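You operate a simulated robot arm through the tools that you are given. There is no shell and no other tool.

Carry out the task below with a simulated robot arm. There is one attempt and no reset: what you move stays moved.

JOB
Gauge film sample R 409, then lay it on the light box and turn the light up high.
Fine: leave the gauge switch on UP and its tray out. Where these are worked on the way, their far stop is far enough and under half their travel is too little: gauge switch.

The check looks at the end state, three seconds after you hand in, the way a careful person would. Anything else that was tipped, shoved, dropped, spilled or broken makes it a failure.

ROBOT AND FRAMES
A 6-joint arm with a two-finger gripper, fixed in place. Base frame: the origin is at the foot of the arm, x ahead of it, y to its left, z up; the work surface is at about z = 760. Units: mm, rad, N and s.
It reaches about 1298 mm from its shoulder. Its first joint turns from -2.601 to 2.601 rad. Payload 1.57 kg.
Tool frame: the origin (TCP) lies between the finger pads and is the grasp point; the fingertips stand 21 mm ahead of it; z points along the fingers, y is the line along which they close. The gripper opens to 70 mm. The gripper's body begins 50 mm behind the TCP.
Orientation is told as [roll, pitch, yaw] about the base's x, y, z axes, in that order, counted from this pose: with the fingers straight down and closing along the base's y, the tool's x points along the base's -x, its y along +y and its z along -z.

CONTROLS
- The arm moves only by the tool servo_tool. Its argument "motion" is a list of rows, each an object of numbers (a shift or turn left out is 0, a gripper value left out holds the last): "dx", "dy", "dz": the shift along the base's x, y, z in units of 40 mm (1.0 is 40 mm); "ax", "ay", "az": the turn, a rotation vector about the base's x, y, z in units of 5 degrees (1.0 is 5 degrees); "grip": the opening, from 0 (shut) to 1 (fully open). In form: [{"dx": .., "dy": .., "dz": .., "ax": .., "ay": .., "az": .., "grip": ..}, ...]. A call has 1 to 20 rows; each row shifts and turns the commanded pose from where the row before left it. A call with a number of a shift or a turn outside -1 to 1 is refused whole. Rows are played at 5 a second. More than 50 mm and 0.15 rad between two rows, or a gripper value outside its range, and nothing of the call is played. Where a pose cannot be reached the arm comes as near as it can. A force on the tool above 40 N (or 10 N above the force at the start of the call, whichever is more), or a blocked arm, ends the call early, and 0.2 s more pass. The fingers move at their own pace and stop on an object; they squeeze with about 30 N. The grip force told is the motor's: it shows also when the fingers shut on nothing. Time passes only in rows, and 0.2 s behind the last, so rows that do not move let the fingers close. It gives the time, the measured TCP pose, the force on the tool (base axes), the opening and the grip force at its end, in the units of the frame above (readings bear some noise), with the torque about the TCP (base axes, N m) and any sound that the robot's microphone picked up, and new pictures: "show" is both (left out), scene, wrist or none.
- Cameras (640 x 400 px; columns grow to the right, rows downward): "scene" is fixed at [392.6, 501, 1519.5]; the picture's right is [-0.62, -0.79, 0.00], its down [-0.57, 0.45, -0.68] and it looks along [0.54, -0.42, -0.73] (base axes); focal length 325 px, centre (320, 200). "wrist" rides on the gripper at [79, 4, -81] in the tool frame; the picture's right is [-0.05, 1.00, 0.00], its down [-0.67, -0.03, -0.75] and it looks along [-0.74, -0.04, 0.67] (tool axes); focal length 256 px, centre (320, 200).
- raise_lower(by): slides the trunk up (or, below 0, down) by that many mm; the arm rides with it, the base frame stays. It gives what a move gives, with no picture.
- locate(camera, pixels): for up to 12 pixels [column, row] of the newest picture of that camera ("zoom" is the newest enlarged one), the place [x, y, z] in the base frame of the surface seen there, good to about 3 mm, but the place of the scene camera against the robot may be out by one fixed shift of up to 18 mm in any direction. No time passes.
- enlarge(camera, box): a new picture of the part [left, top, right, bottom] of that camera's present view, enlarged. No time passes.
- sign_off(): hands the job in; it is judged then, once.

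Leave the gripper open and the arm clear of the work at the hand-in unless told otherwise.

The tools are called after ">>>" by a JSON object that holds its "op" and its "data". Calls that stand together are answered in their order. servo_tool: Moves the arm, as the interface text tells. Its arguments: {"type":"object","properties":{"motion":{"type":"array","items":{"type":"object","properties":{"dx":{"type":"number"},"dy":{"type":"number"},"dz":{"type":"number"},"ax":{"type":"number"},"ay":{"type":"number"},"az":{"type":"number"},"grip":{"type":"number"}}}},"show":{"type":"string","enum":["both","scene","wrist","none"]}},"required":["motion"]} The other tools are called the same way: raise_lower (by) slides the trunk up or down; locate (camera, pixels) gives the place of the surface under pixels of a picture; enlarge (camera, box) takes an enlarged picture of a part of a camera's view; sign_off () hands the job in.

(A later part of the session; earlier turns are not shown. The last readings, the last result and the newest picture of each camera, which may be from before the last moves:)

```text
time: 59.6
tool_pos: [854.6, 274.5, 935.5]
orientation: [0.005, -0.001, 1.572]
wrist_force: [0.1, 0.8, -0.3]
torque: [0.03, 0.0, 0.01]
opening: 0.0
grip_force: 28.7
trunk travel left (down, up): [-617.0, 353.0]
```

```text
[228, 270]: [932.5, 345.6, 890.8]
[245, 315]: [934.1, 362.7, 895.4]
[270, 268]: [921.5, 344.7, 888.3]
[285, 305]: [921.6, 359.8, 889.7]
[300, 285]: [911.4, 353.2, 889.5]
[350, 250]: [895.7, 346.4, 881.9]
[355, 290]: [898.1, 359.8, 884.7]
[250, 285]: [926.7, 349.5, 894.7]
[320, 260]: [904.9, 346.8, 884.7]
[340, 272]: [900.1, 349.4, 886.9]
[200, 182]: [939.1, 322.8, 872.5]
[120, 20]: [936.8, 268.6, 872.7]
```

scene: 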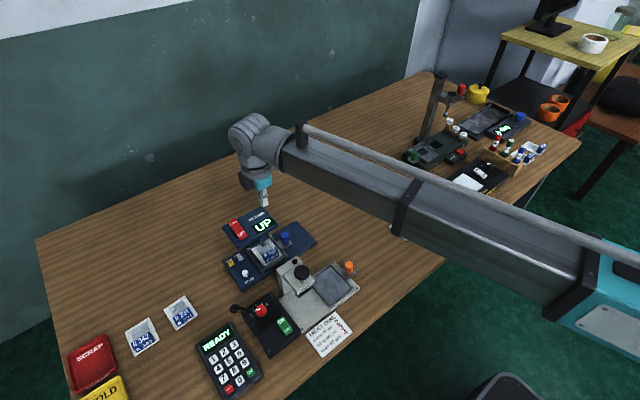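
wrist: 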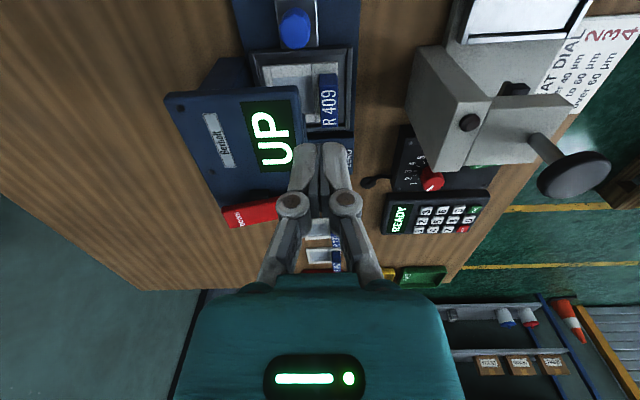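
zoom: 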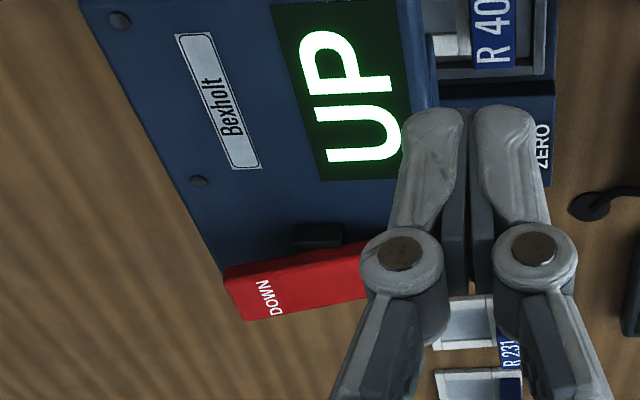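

The DOWN end is at x 912–934, y 345–363, top z≈893. I move the closed fingertips above (925,354).

>>> {"op": "servo_tool", "data": {"motion": [{"dx": 0.44, "dy": 0.497}, {"dx": 0.44, "dy": 0.497}, {"dx": 0.44, "dy": 0.497}, {"dx": 0.44, "dy": 0.497}, {}], "show": "both"}}

>>> {"op": "enlarge", "data": {"camera": "scene", "box": [200, 190, 310, 262]}}

```text
time: 60.8
tool_pos: [923.8, 355.6, 935.7]
orientation: [0.002, -0.002, 1.569]
wrist_force: [-0.6, 0.1, 0.3]
torque: [-0.01, 0.02, -0.02]
opening: 0.1
grip_force: 28.8
trunk travel left (down, up): [-617.0, 353.0]
```

scene: 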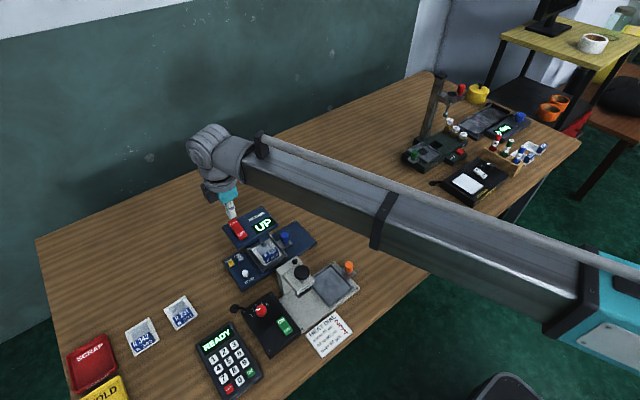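
wrist: 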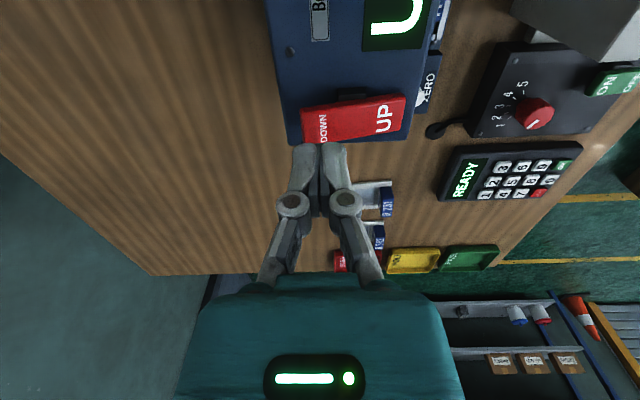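

```text
5.56 times, centred on (255, 226) of scene
```

zoom: 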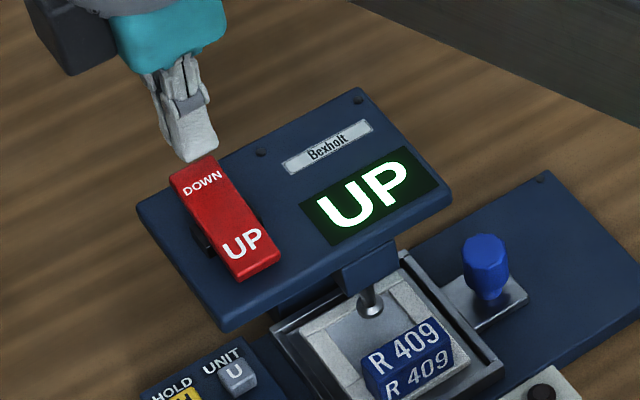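

A good view: rocker at wrist (355,118), DOWN end at (322,128). I check positions once more from here.

>>> {"op": "locate", "data": {"camera": "wrist", "pixels": [[304, 114], [318, 142], [324, 128], [340, 122], [354, 118], [370, 112], [385, 115], [402, 100], [400, 128]]}}

```text
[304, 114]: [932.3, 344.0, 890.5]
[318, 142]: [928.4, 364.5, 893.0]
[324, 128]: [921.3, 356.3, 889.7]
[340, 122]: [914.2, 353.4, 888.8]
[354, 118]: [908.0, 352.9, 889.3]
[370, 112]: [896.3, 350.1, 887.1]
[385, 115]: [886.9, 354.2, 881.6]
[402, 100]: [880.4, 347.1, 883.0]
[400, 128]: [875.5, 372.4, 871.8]
```

Well aligned: the tip is at (924,355) over the DOWN end. I lower 14 mm, then go in small steps watching the force.

>>> {"op": "raise_lower", "data": {"by": -16}}

>>> {"op": "raise_lower", "data": {"by": -5}}

```text
time: 61.4
tool_pos: [924.5, 356.0, 919.7]
orientation: [0.004, -0.001, 1.572]
wrist_force: [-0.6, -0.2, -0.8]
torque: [0.0, 0.01, 0.01]
opening: 0.0
grip_force: 28.6
trunk travel left (down, up): [-601.0, 369.0]
```

```text
time: 62.0
tool_pos: [924.1, 355.0, 915.2]
orientation: [0.004, -0.001, 1.571]
wrist_force: [-0.4, -0.4, 0.1]
torque: [0.01, -0.03, 0.03]
opening: 0.0
grip_force: 28.3
trunk travel left (down, up): [-596.0, 374.0]
```

No contact yet at z=915. I go down 4 mm more.

>>> {"op": "raise_lower", "data": {"by": -4}}

>>> {"op": "servo_tool", "data": {"motion": [{}], "show": "both"}}

>>> {"op": "enlarge", "data": {"camera": "scene", "box": [200, 190, 310, 262]}}

```text
time: 62.5
tool_pos: [925.1, 354.6, 909.5]
orientation: [0.003, -0.003, 1.57]
wrist_force: [-0.1, 0.4, 0.7]
torque: [-0.02, 0.0, -0.01]
opening: 0.1
grip_force: 28.5
trunk travel left (down, up): [-592.0, 378.0]
```

```text
time: 62.9
tool_pos: [923.3, 355.2, 910.3]
orientation: [0.003, -0.002, 1.572]
wrist_force: [0.0, 0.2, 0.4]
torque: [-0.02, -0.01, 0.0]
opening: 0.1
grip_force: 27.6
trunk travel left (down, up): [-592.0, 378.0]
```

scene: 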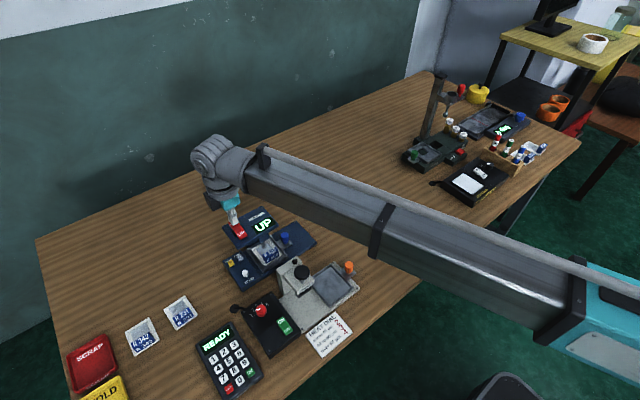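
wrist: 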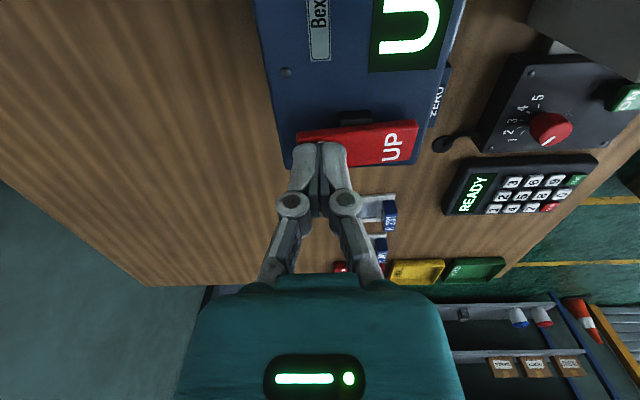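

```text
5.56 times, centred on (255, 226) of scene
```

zoom: 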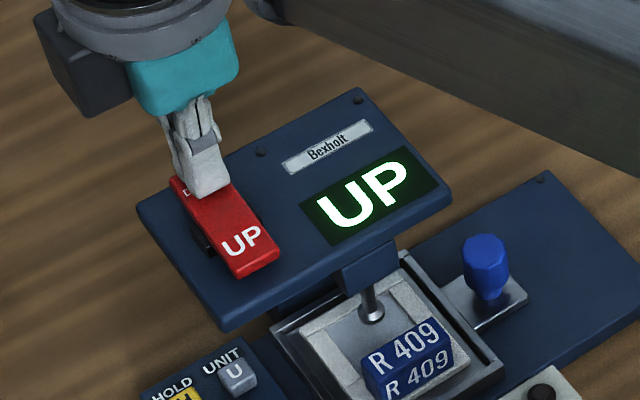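

The tip is almost on the rocker. I press down in 3 mm steps.

>>> {"op": "raise_lower", "data": {"by": -3}}

>>> {"op": "raise_lower", "data": {"by": -3}}

>>> {"op": "servo_tool", "data": {"motion": [{}], "show": "scene"}}

>>> {"op": "enlarge", "data": {"camera": "scene", "box": [200, 190, 310, 262]}}

```text
time: 63.4
tool_pos: [924.3, 354.8, 906.9]
orientation: [0.005, -0.003, 1.571]
wrist_force: [0.0, 0.1, 0.7]
torque: [-0.03, 0.0, -0.01]
opening: 0.0
grip_force: 28.8
trunk travel left (down, up): [-589.0, 381.0]
```

```text
time: 63.9
tool_pos: [924.8, 355.2, 906.7]
orientation: [0.003, -0.001, 1.571]
wrist_force: [3.7, 0.7, 6.6]
torque: [0.02, -0.02, 0.01]
opening: 0.0
grip_force: 28.7
trunk travel left (down, up): [-586.0, 384.0]
```

```text
time: 64.3
tool_pos: [924.5, 354.9, 906.4]
orientation: [0.001, -0.001, 1.571]
wrist_force: [4.3, 0.9, 9.0]
torque: [-0.02, -0.04, 0.0]
opening: 0.0
grip_force: 28.1
trunk travel left (down, up): [-586.0, 384.0]
```

scene: 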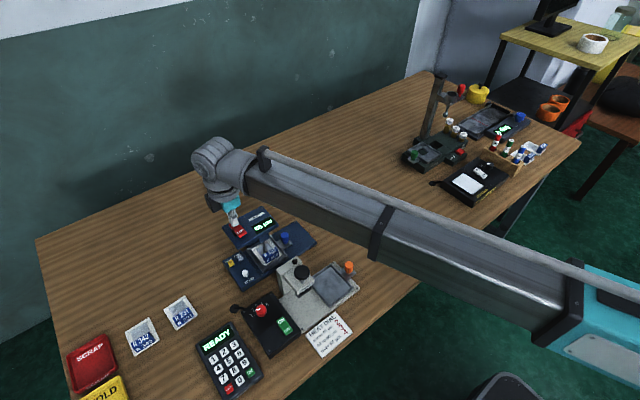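

```text
5.56 times, centred on (255, 226) of scene
```

zoom: 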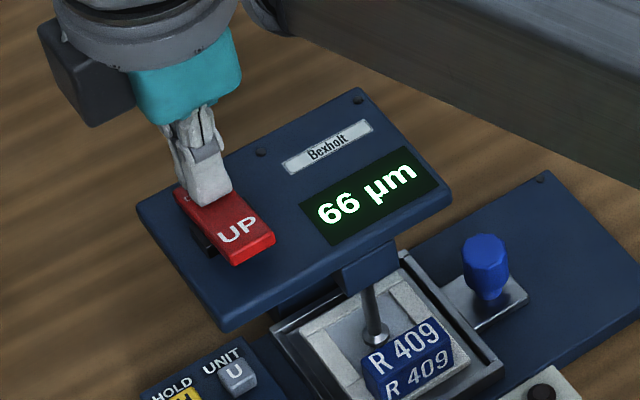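

The foot came down and the display reads "66 µm"; the rocker has tipped to DOWN with 9 N at the stop. I hold a moment to let the reading settle.

>>> {"op": "servo_tool", "data": {"motion": [{}, {}, {}, {}, {}, {}], "show": "scene"}}

>>> {"op": "enlarge", "data": {"camera": "scene", "box": [200, 190, 310, 262]}}

```text
time: 65.7
tool_pos: [924.4, 354.7, 906.5]
orientation: [0.002, -0.003, 1.571]
wrist_force: [8.8, 1.7, 11.8]
torque: [0.01, -0.06, -0.02]
opening: 0.0
grip_force: 28.9
trunk travel left (down, up): [-586.0, 384.0]
```

scene: 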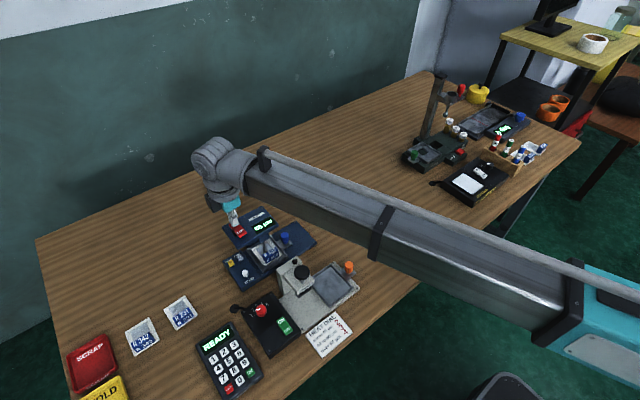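

```text
5.56 times, centred on (255, 226) of scene
```

zoom: 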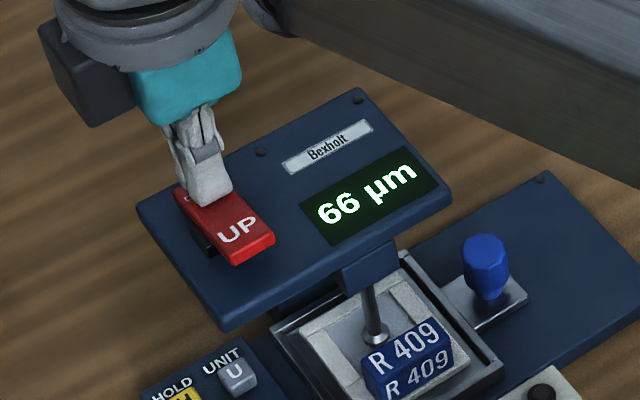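

The reading is stable: 66 µm. I raise 26 mm, move to above the UP end (x≈883) and look.

>>> {"op": "raise_lower", "data": {"by": 26}}

>>> {"op": "servo_tool", "data": {"motion": [{"dx": -0.52}, {"dx": -0.52}, {}], "show": "both"}}

>>> {"op": "enlarge", "data": {"camera": "scene", "box": [200, 190, 310, 262]}}

```text
time: 66.5
tool_pos: [924.8, 354.6, 930.1]
orientation: [0.003, -0.002, 1.57]
wrist_force: [-0.3, 0.5, 0.5]
torque: [-0.01, -0.03, -0.01]
opening: 0.0
grip_force: 28.5
trunk travel left (down, up): [-612.0, 358.0]
```

```text
time: 67.2
tool_pos: [882.9, 355.3, 930.4]
orientation: [0.003, -0.002, 1.571]
wrist_force: [-0.5, 0.8, 0.2]
torque: [-0.01, -0.01, -0.02]
opening: 0.0
grip_force: 28.6
trunk travel left (down, up): [-612.0, 358.0]
```

scene: 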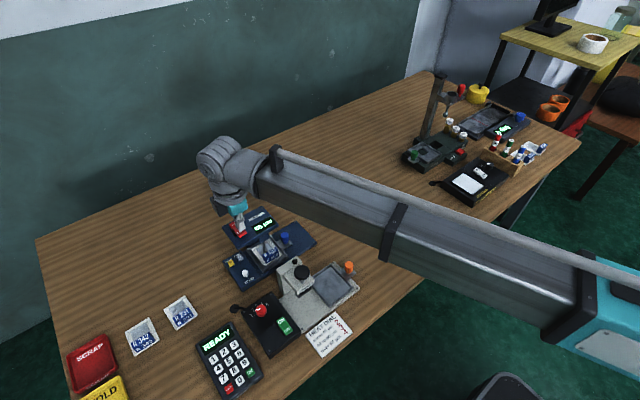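
wrist: 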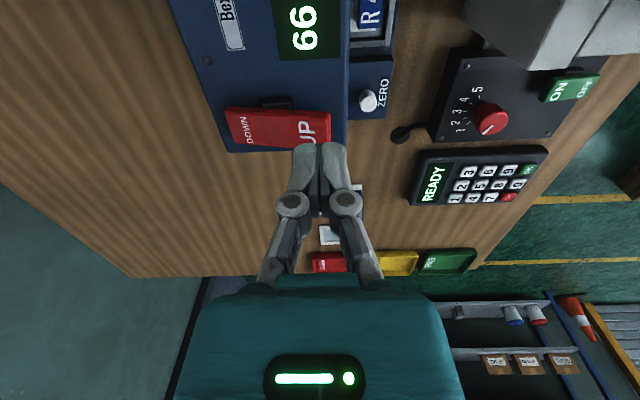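

```text
5.56 times, centred on (255, 226) of scene
```

zoom: 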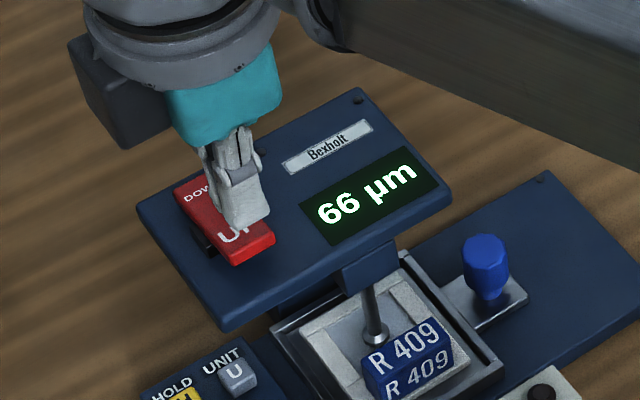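

The switch stays on DOWN, the UP end now stands up under the tip. I lower stepwise on it.

>>> {"op": "raise_lower", "data": {"by": -16}}

>>> {"op": "raise_lower", "data": {"by": -5}}

>>> {"op": "raise_lower", "data": {"by": -3}}

>>> {"op": "servo_tool", "data": {"motion": [{}], "show": "scene"}}

>>> {"op": "enlarge", "data": {"camera": "scene", "box": [200, 190, 310, 262]}}

```text
time: 67.9
tool_pos: [882.5, 354.8, 913.9]
orientation: [0.004, -0.002, 1.569]
wrist_force: [-0.1, 0.2, -0.6]
torque: [0.03, 0.02, 0.01]
opening: 0.0
grip_force: 28.8
trunk travel left (down, up): [-596.0, 374.0]
```

```text
time: 68.4
tool_pos: [883.0, 355.2, 909.2]
orientation: [0.004, -0.001, 1.571]
wrist_force: [-0.9, -0.2, 0.0]
torque: [-0.02, 0.01, 0.0]
opening: 0.1
grip_force: 28.7
trunk travel left (down, up): [-591.0, 379.0]
```

```text
time: 68.9
tool_pos: [882.9, 354.3, 906.9]
orientation: [0.002, -0.001, 1.571]
wrist_force: [-0.1, -0.8, -0.5]
torque: [-0.02, 0.01, 0.01]
opening: 0.1
grip_force: 28.3
trunk travel left (down, up): [-588.0, 382.0]
```

```text
time: 69.3
tool_pos: [881.4, 354.6, 906.7]
orientation: [0.003, -0.002, 1.571]
wrist_force: [-0.4, 0.0, 1.0]
torque: [0.0, 0.03, -0.03]
opening: 0.2
grip_force: 28.8
trunk travel left (down, up): [-588.0, 382.0]
```

scene: 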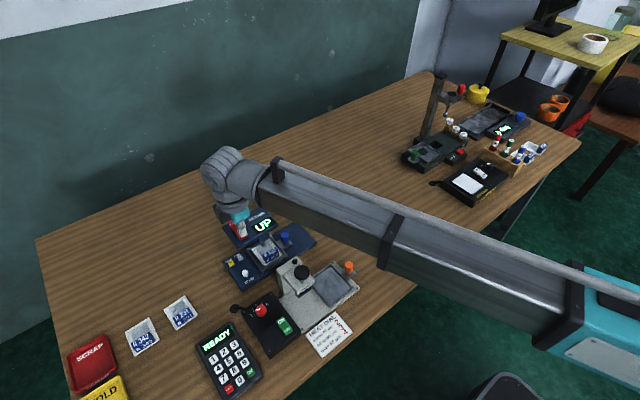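

```text
5.56 times, centred on (255, 226) of scene
```

zoom: 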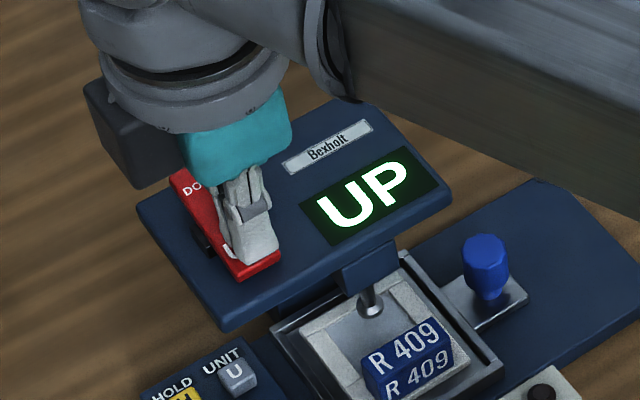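

The display reads "UP" again and the foot is raised. I press 3 mm further to make sure the rocker is at its stop.

>>> {"op": "raise_lower", "data": {"by": -3}}

>>> {"op": "servo_tool", "data": {"motion": [{}], "show": "none"}}

```text
time: 69.9
tool_pos: [883.0, 353.9, 904.6]
orientation: [0.0, 0.0, 1.569]
wrist_force: [0.5, 0.6, 6.7]
torque: [-0.01, -0.07, -0.02]
opening: 0.2
grip_force: 28.7
trunk travel left (down, up): [-585.0, 385.0]
```

```text
time: 70.3
tool_pos: [882.3, 354.0, 903.9]
orientation: [0.002, -0.003, 1.571]
wrist_force: [0.5, 1.0, 6.2]
torque: [0.01, -0.09, 0.0]
opening: 0.1
grip_force: 28.9
trunk travel left (down, up): [-585.0, 385.0]
```

At the stop (6 N), switch on UP. I raise 45 mm and move back over towards the knob (now about (870.5,251)), staying high.

>>> {"op": "raise_lower", "data": {"by": 45}}

>>> {"op": "servo_tool", "data": {"motion": [{"dx": -0.06, "dy": -0.78}, {"dx": -0.06, "dy": -0.78}, {"dx": -0.06, "dy": -0.78}, {"dx": -0.06, "dy": -0.78}, {"dx": -0.06, "dy": -0.78}, {"grip": 0.7}, {"grip": 0.7}], "show": "both"}}

>>> {"op": "enlarge", "data": {"camera": "scene", "box": [200, 190, 330, 272]}}

```text
time: 71.1
tool_pos: [883.0, 354.8, 949.3]
orientation: [0.006, -0.002, 1.57]
wrist_force: [0.4, -0.3, 0.3]
torque: [-0.05, 0.04, -0.01]
opening: 0.0
grip_force: 28.7
trunk travel left (down, up): [-630.0, 340.0]
```

```text
time: 72.7
tool_pos: [870.7, 198.1, 949.2]
orientation: [0.003, -0.002, 1.57]
wrist_force: [0.7, -0.1, 0.6]
torque: [0.01, -0.04, 0.0]
opening: 48.8
grip_force: 0.2
trunk travel left (down, up): [-630.0, 340.0]
```

scene: 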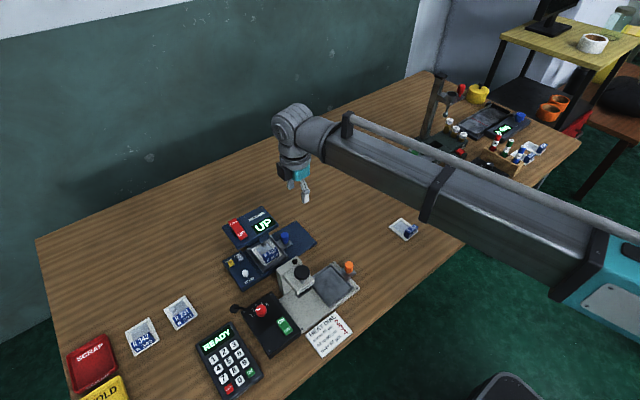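
wrist: 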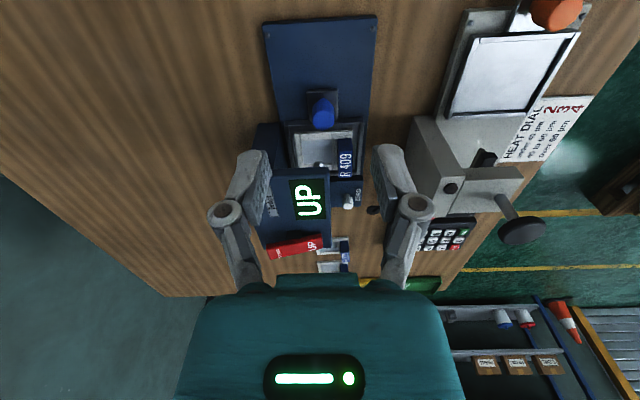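

```text
4.88 times, centred on (265, 231) of scene
```

zoom: 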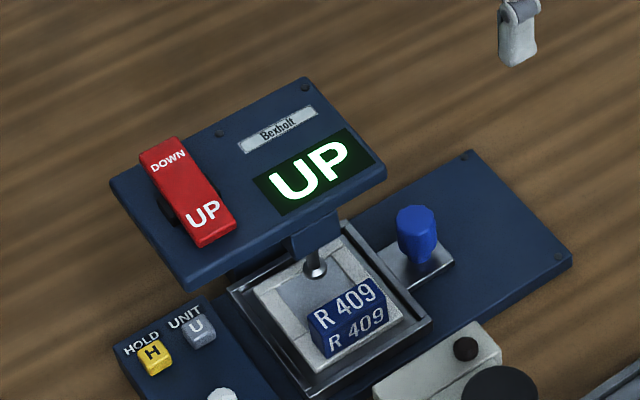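

The gauge shows UP with the foot up. I locate the knob and the head edges from this clear view, and test a backward tilt of the tool next.

>>> {"op": "locate", "data": {"camera": "wrist", "pixels": [[322, 105], [322, 112], [322, 120], [313, 115], [333, 115], [308, 92], [338, 92], [275, 175], [325, 170], [290, 130], [350, 125], [322, 127]]}}

>>> {"op": "enlarge", "data": {"camera": "wrist", "box": [250, 70, 400, 200]}}

>>> {"op": "locate", "data": {"camera": "scene", "pixels": [[285, 233], [285, 237], [286, 243], [281, 236], [288.5, 236]]}}

```text
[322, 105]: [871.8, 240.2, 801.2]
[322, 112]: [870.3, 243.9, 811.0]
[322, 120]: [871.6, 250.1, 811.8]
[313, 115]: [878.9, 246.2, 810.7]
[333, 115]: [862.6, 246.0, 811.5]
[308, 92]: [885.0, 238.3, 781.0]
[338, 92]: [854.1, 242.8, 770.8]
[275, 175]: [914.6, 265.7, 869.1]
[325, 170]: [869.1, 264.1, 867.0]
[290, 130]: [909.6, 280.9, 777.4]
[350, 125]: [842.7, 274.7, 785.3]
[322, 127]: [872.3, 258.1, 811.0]
```

```text
3.08 times, centred on (325, 135) of wrist
```

zoom: 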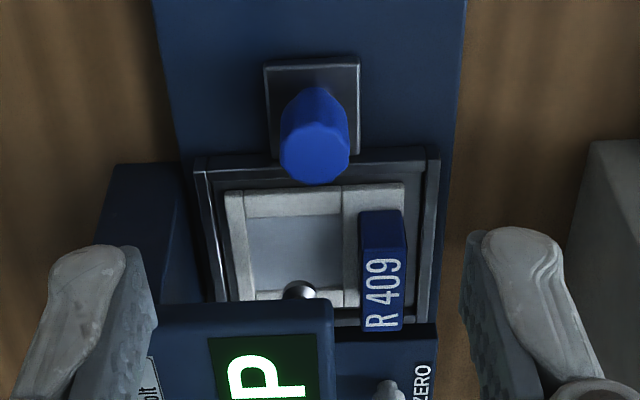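

```text
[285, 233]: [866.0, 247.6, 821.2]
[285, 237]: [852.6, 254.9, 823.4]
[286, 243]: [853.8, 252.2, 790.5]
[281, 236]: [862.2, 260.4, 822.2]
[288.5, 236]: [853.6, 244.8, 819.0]
```

Knob centre is (871,250), top z=812; the head's edge is at y≈265. I try a tilt of +15° about x at this safe height, so the hand would lean away from the head.

>>> {"op": "servo_tool", "data": {"motion": [{"ax": 1}, {"ax": 1}, {"ax": 1}, {}], "show": "scene"}}

```text
time: 73.7
tool_pos: [870.5, 197.8, 954.1]
orientation: [0.003, -0.265, 1.57]
wrist_force: [-0.2, 0.8, 0.6]
torque: [0.02, -0.01, 0.02]
opening: 49.0
grip_force: 0.1
out of reach, approached as far as the arm can: row 3
trunk travel left (down, up): [-630.0, 340.0]
```

scene: 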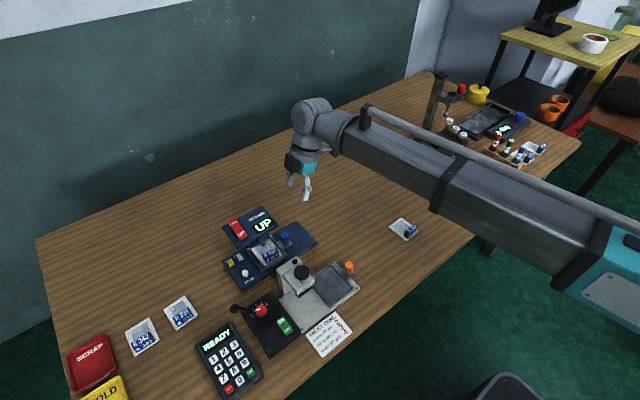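

The tilt works (15°, hand leaning to -y). I approach: move to y≈220, lower to z≈815, then slide +y so that the open fingers straddle the knob.

>>> {"op": "servo_tool", "data": {"motion": [{"dy": 0.5}, {}], "show": "none"}}

>>> {"op": "raise_lower", "data": {"by": -100}}

>>> {"op": "servo_tool", "data": {"motion": [{}], "show": "both"}}

```text
time: 74.3
tool_pos: [870.5, 219.0, 954.6]
orientation: [0.004, -0.263, 1.571]
wrist_force: [-0.4, 0.9, -0.7]
torque: [0.0, -0.02, -0.03]
opening: 49.0
grip_force: 0.0
trunk travel left (down, up): [-630.0, 340.0]
```

```text
time: 75.7
tool_pos: [870.3, 219.0, 856.1]
orientation: [0.003, -0.264, 1.571]
wrist_force: [-0.1, 0.2, 0.4]
torque: [0.0, 0.01, 0.0]
opening: 49.0
grip_force: 0.1
trunk travel left (down, up): [-530.0, 440.0]
```

```text
time: 76.1
tool_pos: [870.8, 217.8, 854.2]
orientation: [0.003, -0.264, 1.57]
wrist_force: [0.2, 0.1, -0.3]
torque: [-0.01, 0.01, -0.01]
opening: 48.8
grip_force: 0.0
trunk travel left (down, up): [-530.0, 440.0]
```

scene: 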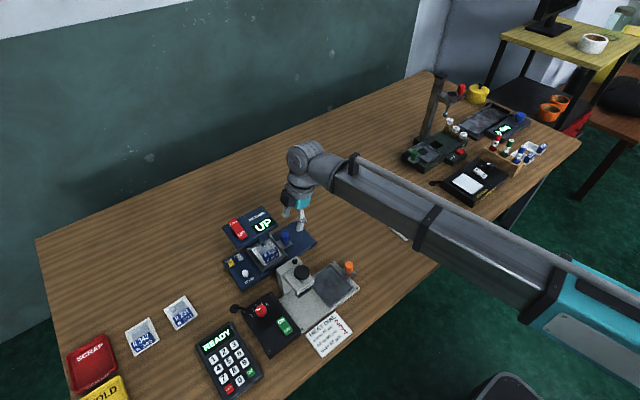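
wrist: 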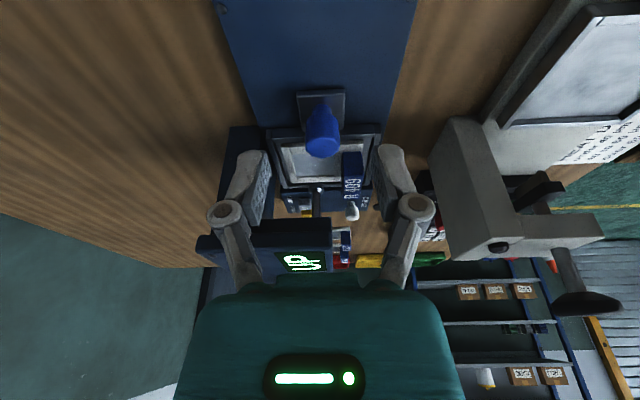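

Clear. I lower 39 mm and look.

>>> {"op": "raise_lower", "data": {"by": -39}}

>>> {"op": "servo_tool", "data": {"motion": [{"dy": 0.2}, {}], "show": "wrist"}}

>>> {"op": "enlarge", "data": {"camera": "wrist", "box": [220, 80, 420, 230]}}

```text
time: 76.9
tool_pos: [870.6, 218.8, 816.4]
orientation: [0.003, -0.264, 1.571]
wrist_force: [-0.3, -0.5, -0.5]
torque: [-0.04, 0.01, -0.01]
opening: 48.9
grip_force: 0.0
trunk travel left (down, up): [-491.0, 479.0]
```

```text
time: 77.5
tool_pos: [870.6, 226.8, 816.7]
orientation: [0.003, -0.262, 1.57]
wrist_force: [0.8, 0.1, 0.2]
torque: [0.0, -0.02, 0.03]
opening: 48.8
grip_force: 0.2
trunk travel left (down, up): [-491.0, 479.0]
```

wrist: 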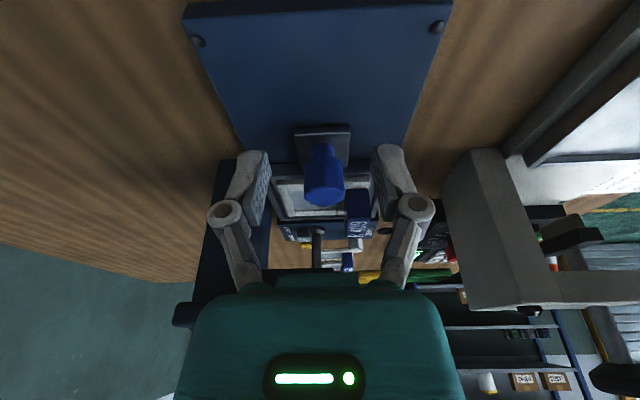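

```text
2.67 times, centred on (320, 155) of wrist
```

zoom: 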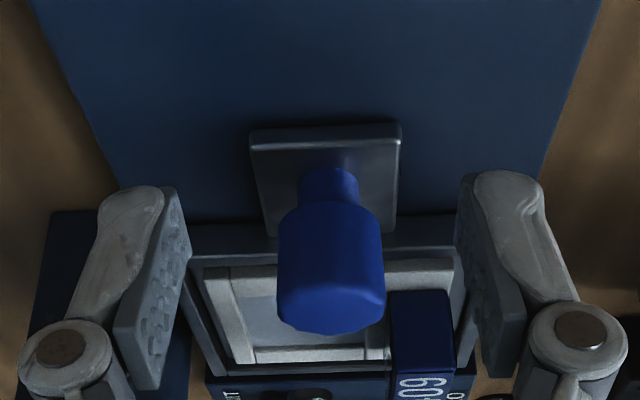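

The knob is well between the open fingers. I advance +19 mm in y to bring the pads around the knob centre, watching the force.

>>> {"op": "servo_tool", "data": {"motion": [{"dy": 0.12}, {"dy": 0.12}, {"dy": 0.12}, {"dy": 0.12}, {}], "show": "both"}}

>>> {"op": "enlarge", "data": {"camera": "scene", "box": [220, 195, 340, 270]}}

>>> {"op": "enlarge", "data": {"camera": "wrist", "box": [220, 80, 420, 230]}}

```text
time: 78.7
tool_pos: [871.3, 245.5, 816.3]
orientation: [0.004, -0.264, 1.57]
wrist_force: [-0.4, -1.2, 0.6]
torque: [-0.05, -0.03, 0.03]
opening: 49.2
grip_force: 0.0
trunk travel left (down, up): [-491.0, 479.0]
```

scene: 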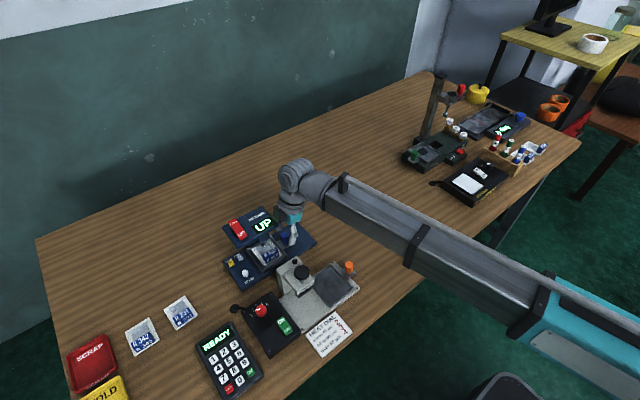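
wrist: 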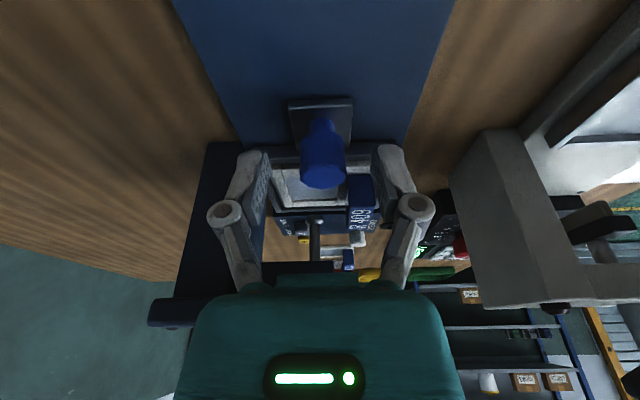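

```text
5.33 times, centred on (280, 232) of scene
```

zoom: 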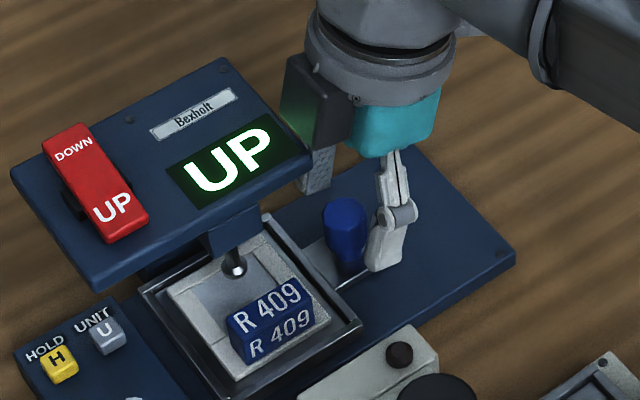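

```text
2.67 times, centred on (320, 155) of wrist
```

zoom: 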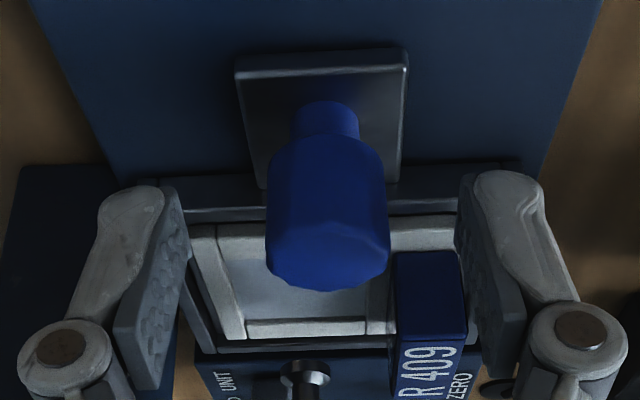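

Clear of the head. I shift -0.6 mm in x, then close on the knob.

>>> {"op": "servo_tool", "data": {"motion": [{"dx": -0.015}, {"grip": 0.15}, {"grip": 0.15}, {"grip": 0.15}, {"grip": 0.15}], "show": "wrist"}}

```text
time: 79.9
tool_pos: [869.2, 245.1, 816.4]
orientation: [0.004, -0.263, 1.57]
wrist_force: [-3.5, -1.0, -1.2]
torque: [-0.05, 0.05, 0.02]
opening: 21.4
grip_force: 32.2
trunk travel left (down, up): [-491.0, 479.0]
```

wrist: 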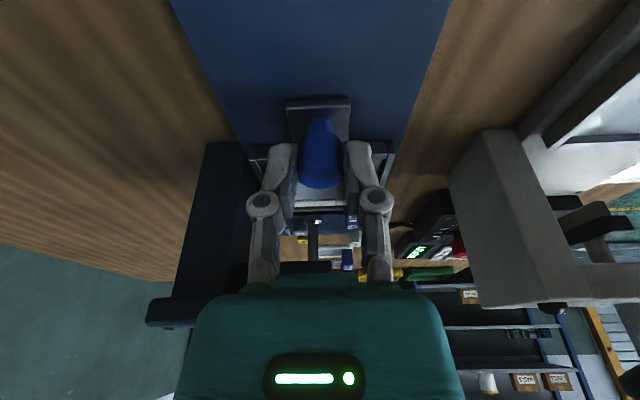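

Gripped with little side force. I pull -y 10 mm as a trial.

>>> {"op": "servo_tool", "data": {"motion": [{"dy": -0.08}, {"dy": -0.08}, {"dy": -0.08}, {}], "show": "wrist"}}

```text
time: 80.9
tool_pos: [870.7, 235.0, 816.4]
orientation: [0.005, -0.262, 1.569]
wrist_force: [-3.9, -0.5, -0.3]
torque: [0.19, 0.06, 0.03]
opening: 21.3
grip_force: 31.8
trunk travel left (down, up): [-491.0, 479.0]
```

wrist: 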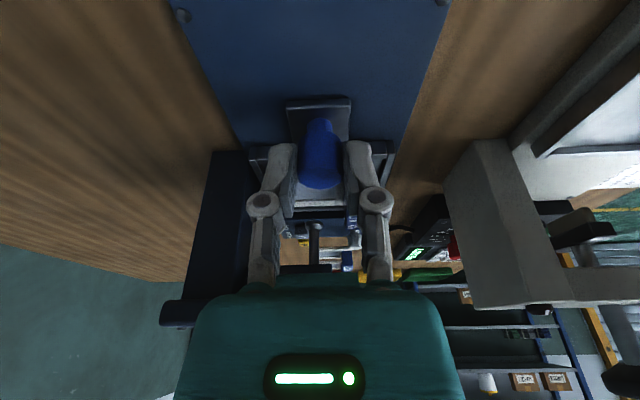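

The tray follows. I pull a further 52 mm.

>>> {"op": "servo_tool", "data": {"motion": [{"dy": -0.16, "dx": -0.001}, {"dy": -0.16, "dx": -0.001}, {"dy": -0.16, "dx": -0.001}, {"dy": -0.16, "dx": -0.001}, {"dy": -0.16, "dx": -0.001}, {"dy": -0.16, "dx": -0.001}, {"dy": -0.16, "dx": -0.001}, {"dy": -0.16, "dx": -0.001}, {}], "show": "both"}}

```text
time: 82.9
tool_pos: [869.2, 184.2, 816.8]
orientation: [0.005, -0.262, 1.57]
wrist_force: [-7.2, -0.9, -2.8]
torque: [0.0, 0.13, 0.0]
opening: 21.3
grip_force: 32.3
trunk travel left (down, up): [-491.0, 479.0]
```

scene: 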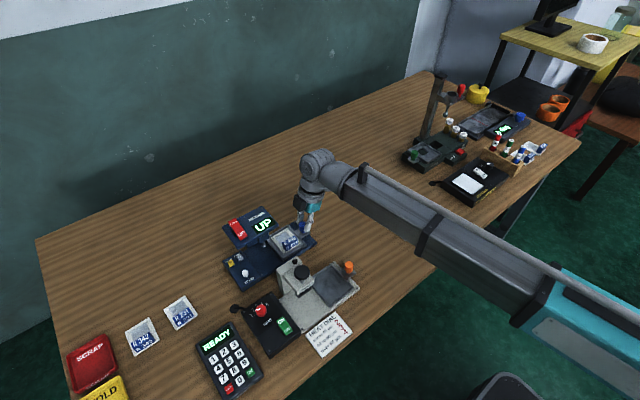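
wrist: 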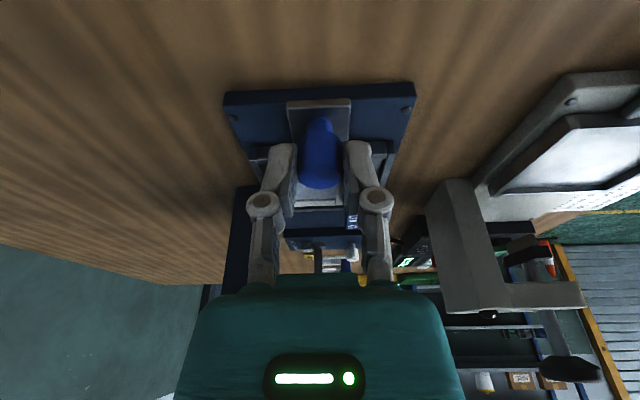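

Nearly out. I pull the last mm in small steps, watching for the stop.

>>> {"op": "servo_tool", "data": {"motion": [{"dy": -0.1, "dx": -0.012}, {"dy": -0.1}, {}], "show": "none"}}

>>> {"op": "servo_tool", "data": {"motion": [{"dy": -0.06}, {}], "show": "none"}}

>>> {"op": "servo_tool", "data": {"motion": [{"dy": -0.04}, {}], "show": "wrist"}}

```text
time: 83.7
tool_pos: [869.7, 176.3, 816.1]
orientation: [0.002, -0.264, 1.57]
wrist_force: [-1.4, -0.7, 1.5]
torque: [-0.12, 0.01, 0.02]
opening: 21.3
grip_force: 31.9
trunk travel left (down, up): [-491.0, 479.0]
```

```text
time: 84.3
tool_pos: [869.7, 174.3, 816.6]
orientation: [0.002, -0.263, 1.572]
wrist_force: [2.9, 0.0, 4.6]
torque: [-0.02, -0.04, 0.0]
opening: 21.1
grip_force: 32.3
trunk travel left (down, up): [-491.0, 479.0]
```

```text
time: 84.9
tool_pos: [869.5, 172.2, 816.0]
orientation: [0.001, -0.264, 1.572]
wrist_force: [6.5, 0.6, 5.5]
torque: [0.04, -0.12, -0.04]
opening: 21.0
grip_force: 32.1
trunk travel left (down, up): [-491.0, 479.0]
```

wrist: 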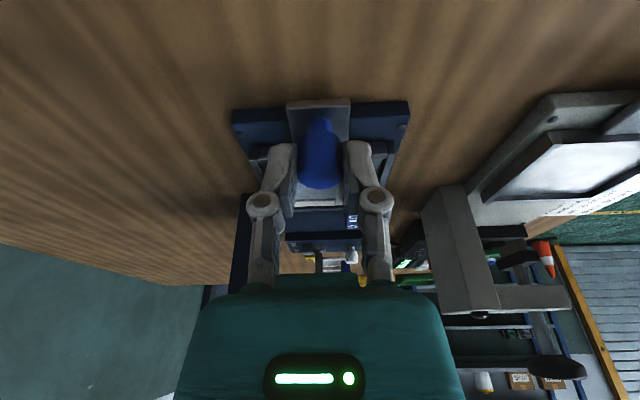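

No stop felt yet (Fy 0.6). Continue in 1.6 mm steps.

>>> {"op": "servo_tool", "data": {"motion": [{"dy": -0.04}, {}], "show": "none"}}

>>> {"op": "servo_tool", "data": {"motion": [{"dy": -0.04}, {}], "show": "none"}}

```text
time: 85.5
tool_pos: [870.2, 170.6, 817.2]
orientation: [0.002, -0.263, 1.571]
wrist_force: [7.8, 0.2, 8.9]
torque: [0.11, -0.15, -0.03]
opening: 21.0
grip_force: 32.0
trunk travel left (down, up): [-491.0, 479.0]
```

```text
time: 86.1
tool_pos: [869.9, 170.1, 816.3]
orientation: [0.002, -0.264, 1.572]
wrist_force: [10.7, 5.3, 10.0]
torque: [-0.25, -0.18, -0.1]
opening: 21.3
grip_force: 31.6
trunk travel left (down, up): [-491.0, 479.0]
```

Fy=+5 N: the tray is at its outer stop. I release the knob and raise.

>>> {"op": "servo_tool", "data": {"motion": [{"grip": 0.7}, {"grip": 0.7}, {"grip": 0.7}], "show": "wrist"}}

>>> {"op": "raise_lower", "data": {"by": 115}}

>>> {"op": "servo_tool", "data": {"motion": [{}], "show": "both"}}

>>> {"op": "enlarge", "data": {"camera": "scene", "box": [200, 190, 330, 272]}}

```text
time: 86.9
tool_pos: [868.6, 168.9, 816.4]
orientation: [0.003, -0.264, 1.571]
wrist_force: [0.6, -0.8, 1.1]
torque: [0.0, 0.0, 0.01]
opening: 48.9
grip_force: 0.0
trunk travel left (down, up): [-491.0, 479.0]
```

wrist: 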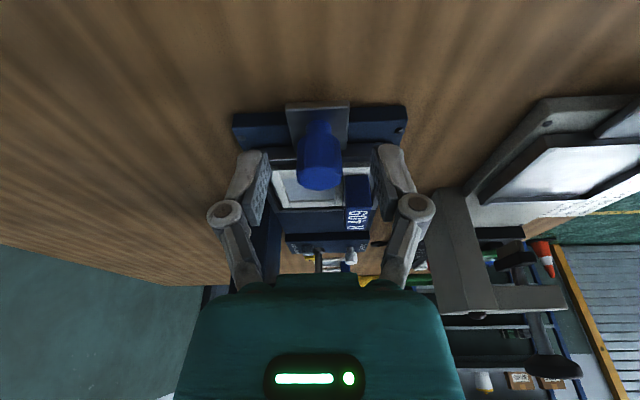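

```text
time: 88.3
tool_pos: [870.3, 169.3, 930.6]
orientation: [0.004, -0.263, 1.571]
wrist_force: [0.6, 0.0, -0.7]
torque: [-0.01, 0.02, -0.03]
opening: 49.0
grip_force: 0.0
trunk travel left (down, up): [-606.0, 364.0]
```

```text
time: 88.8
tool_pos: [870.3, 170.3, 931.9]
orientation: [0.003, -0.265, 1.57]
wrist_force: [-0.8, -0.1, -0.5]
torque: [-0.01, 0.01, -0.05]
opening: 49.0
grip_force: 0.1
trunk travel left (down, up): [-606.0, 364.0]
```

scene: 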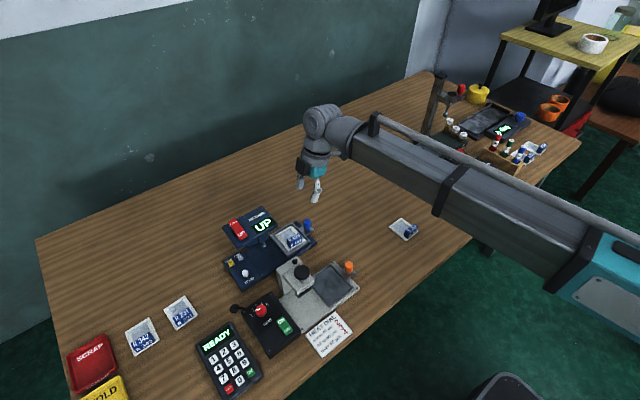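
wrist: 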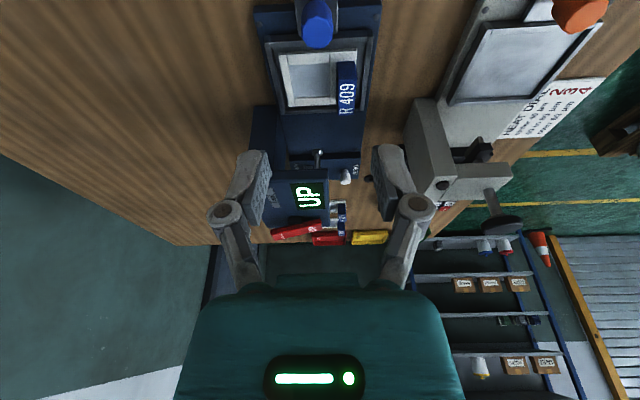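

```text
4.88 times, centred on (265, 231) of scene
```

zoom: 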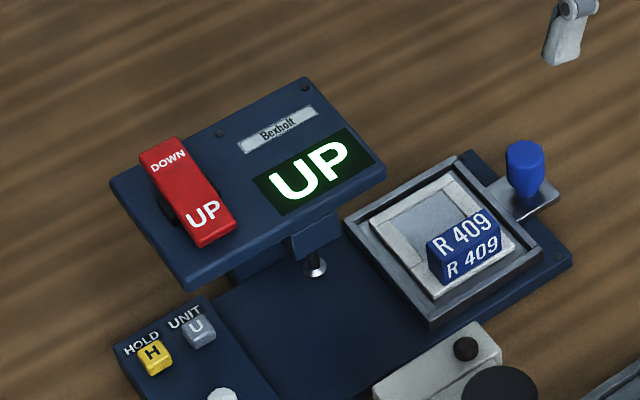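

The tray is out with R 409 in it, switch on UP. Now I undo the tilt and turn the gripper back to yaw 0 while moving to above the film.

>>> {"op": "servo_tool", "data": {"motion": [{"ax": -1}, {"ax": -1}, {"ax": -1}, {}], "show": "none"}}

>>> {"op": "servo_tool", "data": {"motion": [{"dx": -0.03, "dy": 0.07, "az": -1}, {"dx": -0.03, "dy": 0.07, "az": -1}, {"dx": -0.03, "dy": 0.07, "az": -1}, {"dx": -0.03, "dy": 0.07, "az": -1}, {"dx": -0.03, "dy": 0.07, "az": -1}, {"dx": -0.03, "dy": 0.07, "az": -1}, {"dx": -0.03, "dy": 0.07, "az": -1}, {"dx": -0.03, "dy": 0.07, "az": -1}, {"dx": -0.03, "dy": 0.07, "az": -1}, {"dx": -0.03, "dy": 0.07, "az": -1}, {"dx": -0.03, "dy": 0.07, "az": -1}, {"dx": -0.03, "dy": 0.07, "az": -1}, {"dx": -0.03, "dy": 0.07, "az": -1}, {"dx": -0.03, "dy": 0.07, "az": -1}, {"dx": -0.03, "dy": 0.07, "az": -1}, {"dx": -0.03, "dy": 0.07, "az": -1}, {"dx": -0.03, "dy": 0.07, "az": -1}, {"dx": -0.03, "dy": 0.07, "az": -1}, {}], "show": "both"}}

```text
time: 89.8
tool_pos: [869.8, 169.6, 924.7]
orientation: [0.004, 0.001, 1.569]
wrist_force: [0.1, 0.0, 0.0]
torque: [0.0, 0.0, -0.03]
opening: 48.9
grip_force: 0.1
out of reach, approached as far as the arm can: row 1, 3
trunk travel left (down, up): [-606.0, 364.0]
```

```text
time: 93.8
tool_pos: [847.8, 220.5, 926.0]
orientation: [0.003, -0.001, 0.002]
wrist_force: [0.2, 0.1, -0.2]
torque: [-0.03, 0.02, -0.03]
opening: 49.3
grip_force: 0.1
trunk travel left (down, up): [-606.0, 364.0]
```

scene: 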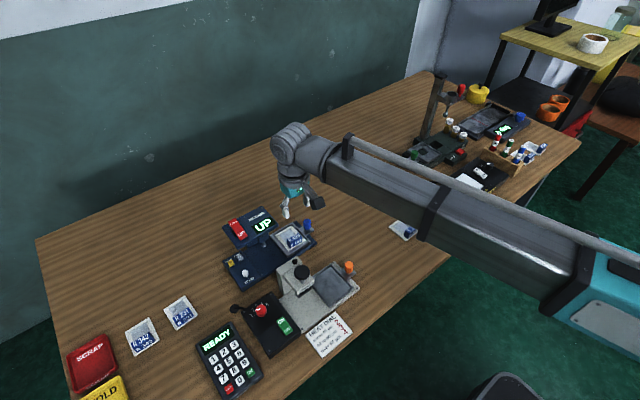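
wrist: 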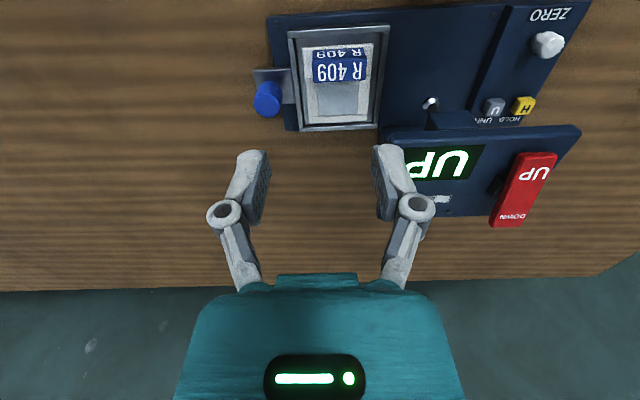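

The film and tag are visible at (339,70). I locate the tag.

>>> {"op": "locate", "data": {"camera": "wrist", "pixels": [[316, 72], [363, 68], [339, 62], [339, 70], [339, 78], [305, 48], [373, 45], [308, 120], [371, 117], [291, 40], [386, 35]]}}

>>> {"op": "enlarge", "data": {"camera": "wrist", "box": [260, 10, 420, 140]}}

```text
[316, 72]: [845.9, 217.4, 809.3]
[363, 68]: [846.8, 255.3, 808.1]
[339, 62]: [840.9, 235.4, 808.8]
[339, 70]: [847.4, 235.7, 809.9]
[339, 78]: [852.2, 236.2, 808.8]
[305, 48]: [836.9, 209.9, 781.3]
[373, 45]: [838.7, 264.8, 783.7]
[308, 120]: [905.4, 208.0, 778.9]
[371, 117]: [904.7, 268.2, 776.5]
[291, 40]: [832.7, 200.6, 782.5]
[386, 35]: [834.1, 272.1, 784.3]
```

```text
3.08 times, centred on (340, 75) of wrist
```

zoom: 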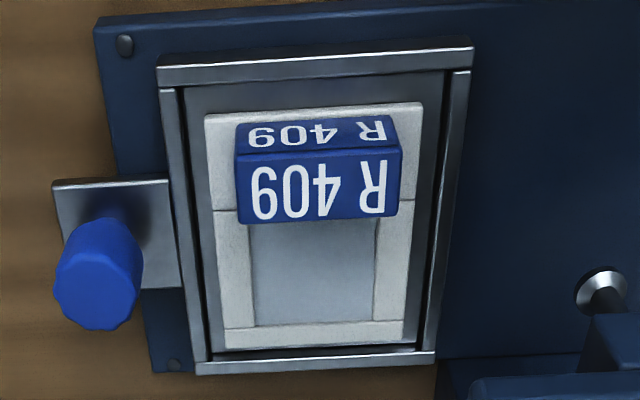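

Tag centre is (848,236), top z=809. I shift +15 mm in y and lower stepwise to TCP z≈809 as for the earlier deep grip.

>>> {"op": "servo_tool", "data": {"motion": [{"dy": 0.19, "dx": 0.005}, {"dy": 0.19, "dx": 0.005}, {}], "show": "none"}}

>>> {"op": "raise_lower", "data": {"by": -85}}

>>> {"op": "servo_tool", "data": {"motion": [{}], "show": "wrist"}}

>>> {"op": "enlarge", "data": {"camera": "wrist", "box": [200, 50, 440, 220]}}

```text
time: 94.5
tool_pos: [848.0, 236.1, 924.8]
orientation: [0.005, -0.001, 0.002]
wrist_force: [0.3, -0.3, 1.0]
torque: [0.0, 0.06, -0.01]
opening: 49.0
grip_force: 0.1
trunk travel left (down, up): [-606.0, 364.0]
```

```text
time: 95.8
tool_pos: [847.9, 235.4, 840.5]
orientation: [0.003, -0.003, 0.001]
wrist_force: [-0.4, 0.1, 0.4]
torque: [-0.01, -0.02, 0.0]
opening: 49.1
grip_force: 0.1
trunk travel left (down, up): [-521.0, 449.0]
```

```text
time: 96.2
tool_pos: [848.0, 234.8, 840.1]
orientation: [0.004, -0.002, -0.001]
wrist_force: [0.0, 0.2, 0.4]
torque: [0.05, -0.01, 0.03]
opening: 49.0
grip_force: 0.1
trunk travel left (down, up): [-521.0, 449.0]
```

wrist: 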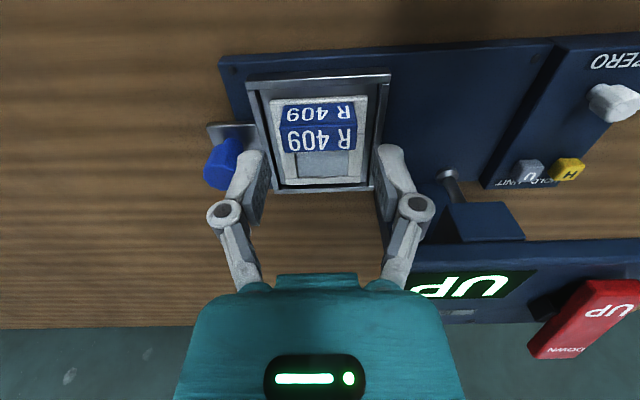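

```text
2.35 times, centred on (320, 135) of wrist
```

zoom: 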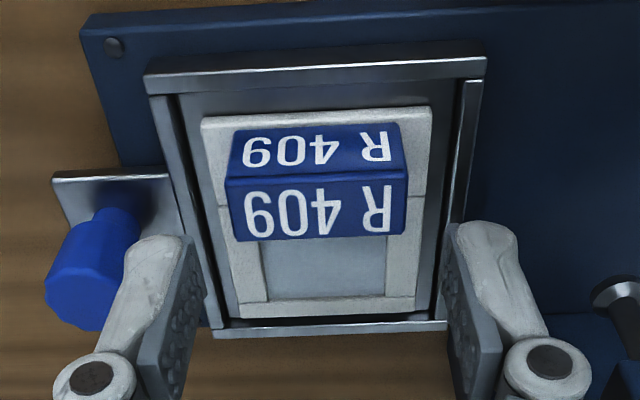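

Centred. I lower 31 mm to z≈809, then close.

>>> {"op": "raise_lower", "data": {"by": -24}}

>>> {"op": "raise_lower", "data": {"by": -7}}

>>> {"op": "servo_tool", "data": {"motion": [{"grip": 0.4}, {"grip": 0.4}, {"grip": 0.4}, {"grip": 0.4}], "show": "wrist"}}

```text
time: 96.9
tool_pos: [846.8, 234.3, 816.5]
orientation: [0.002, -0.002, 0.0]
wrist_force: [-0.3, 1.1, -0.5]
torque: [0.0, -0.03, -0.02]
opening: 48.8
grip_force: 0.0
trunk travel left (down, up): [-497.0, 473.0]
```

```text
time: 97.4
tool_pos: [848.0, 234.8, 808.7]
orientation: [0.004, -0.002, -0.002]
wrist_force: [0.7, -1.5, -0.3]
torque: [0.02, 0.03, -0.01]
opening: 49.1
grip_force: 0.0
trunk travel left (down, up): [-490.0, 480.0]
```

```text
time: 98.4
tool_pos: [848.3, 234.9, 808.2]
orientation: [0.004, -0.002, -0.001]
wrist_force: [1.0, 0.8, 2.4]
torque: [-0.03, -0.02, 0.0]
opening: 39.0
grip_force: 30.3
trunk travel left (down, up): [-490.0, 480.0]
```

wrist: 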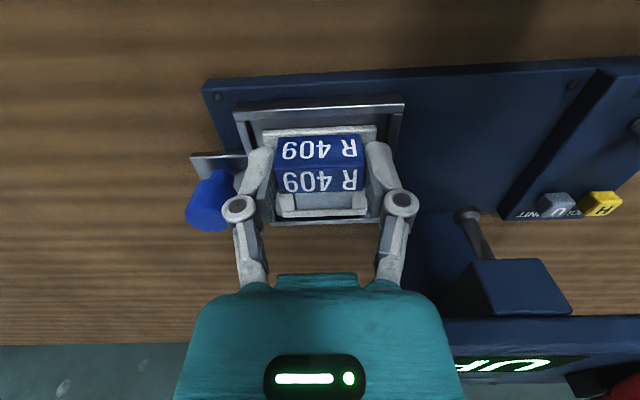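

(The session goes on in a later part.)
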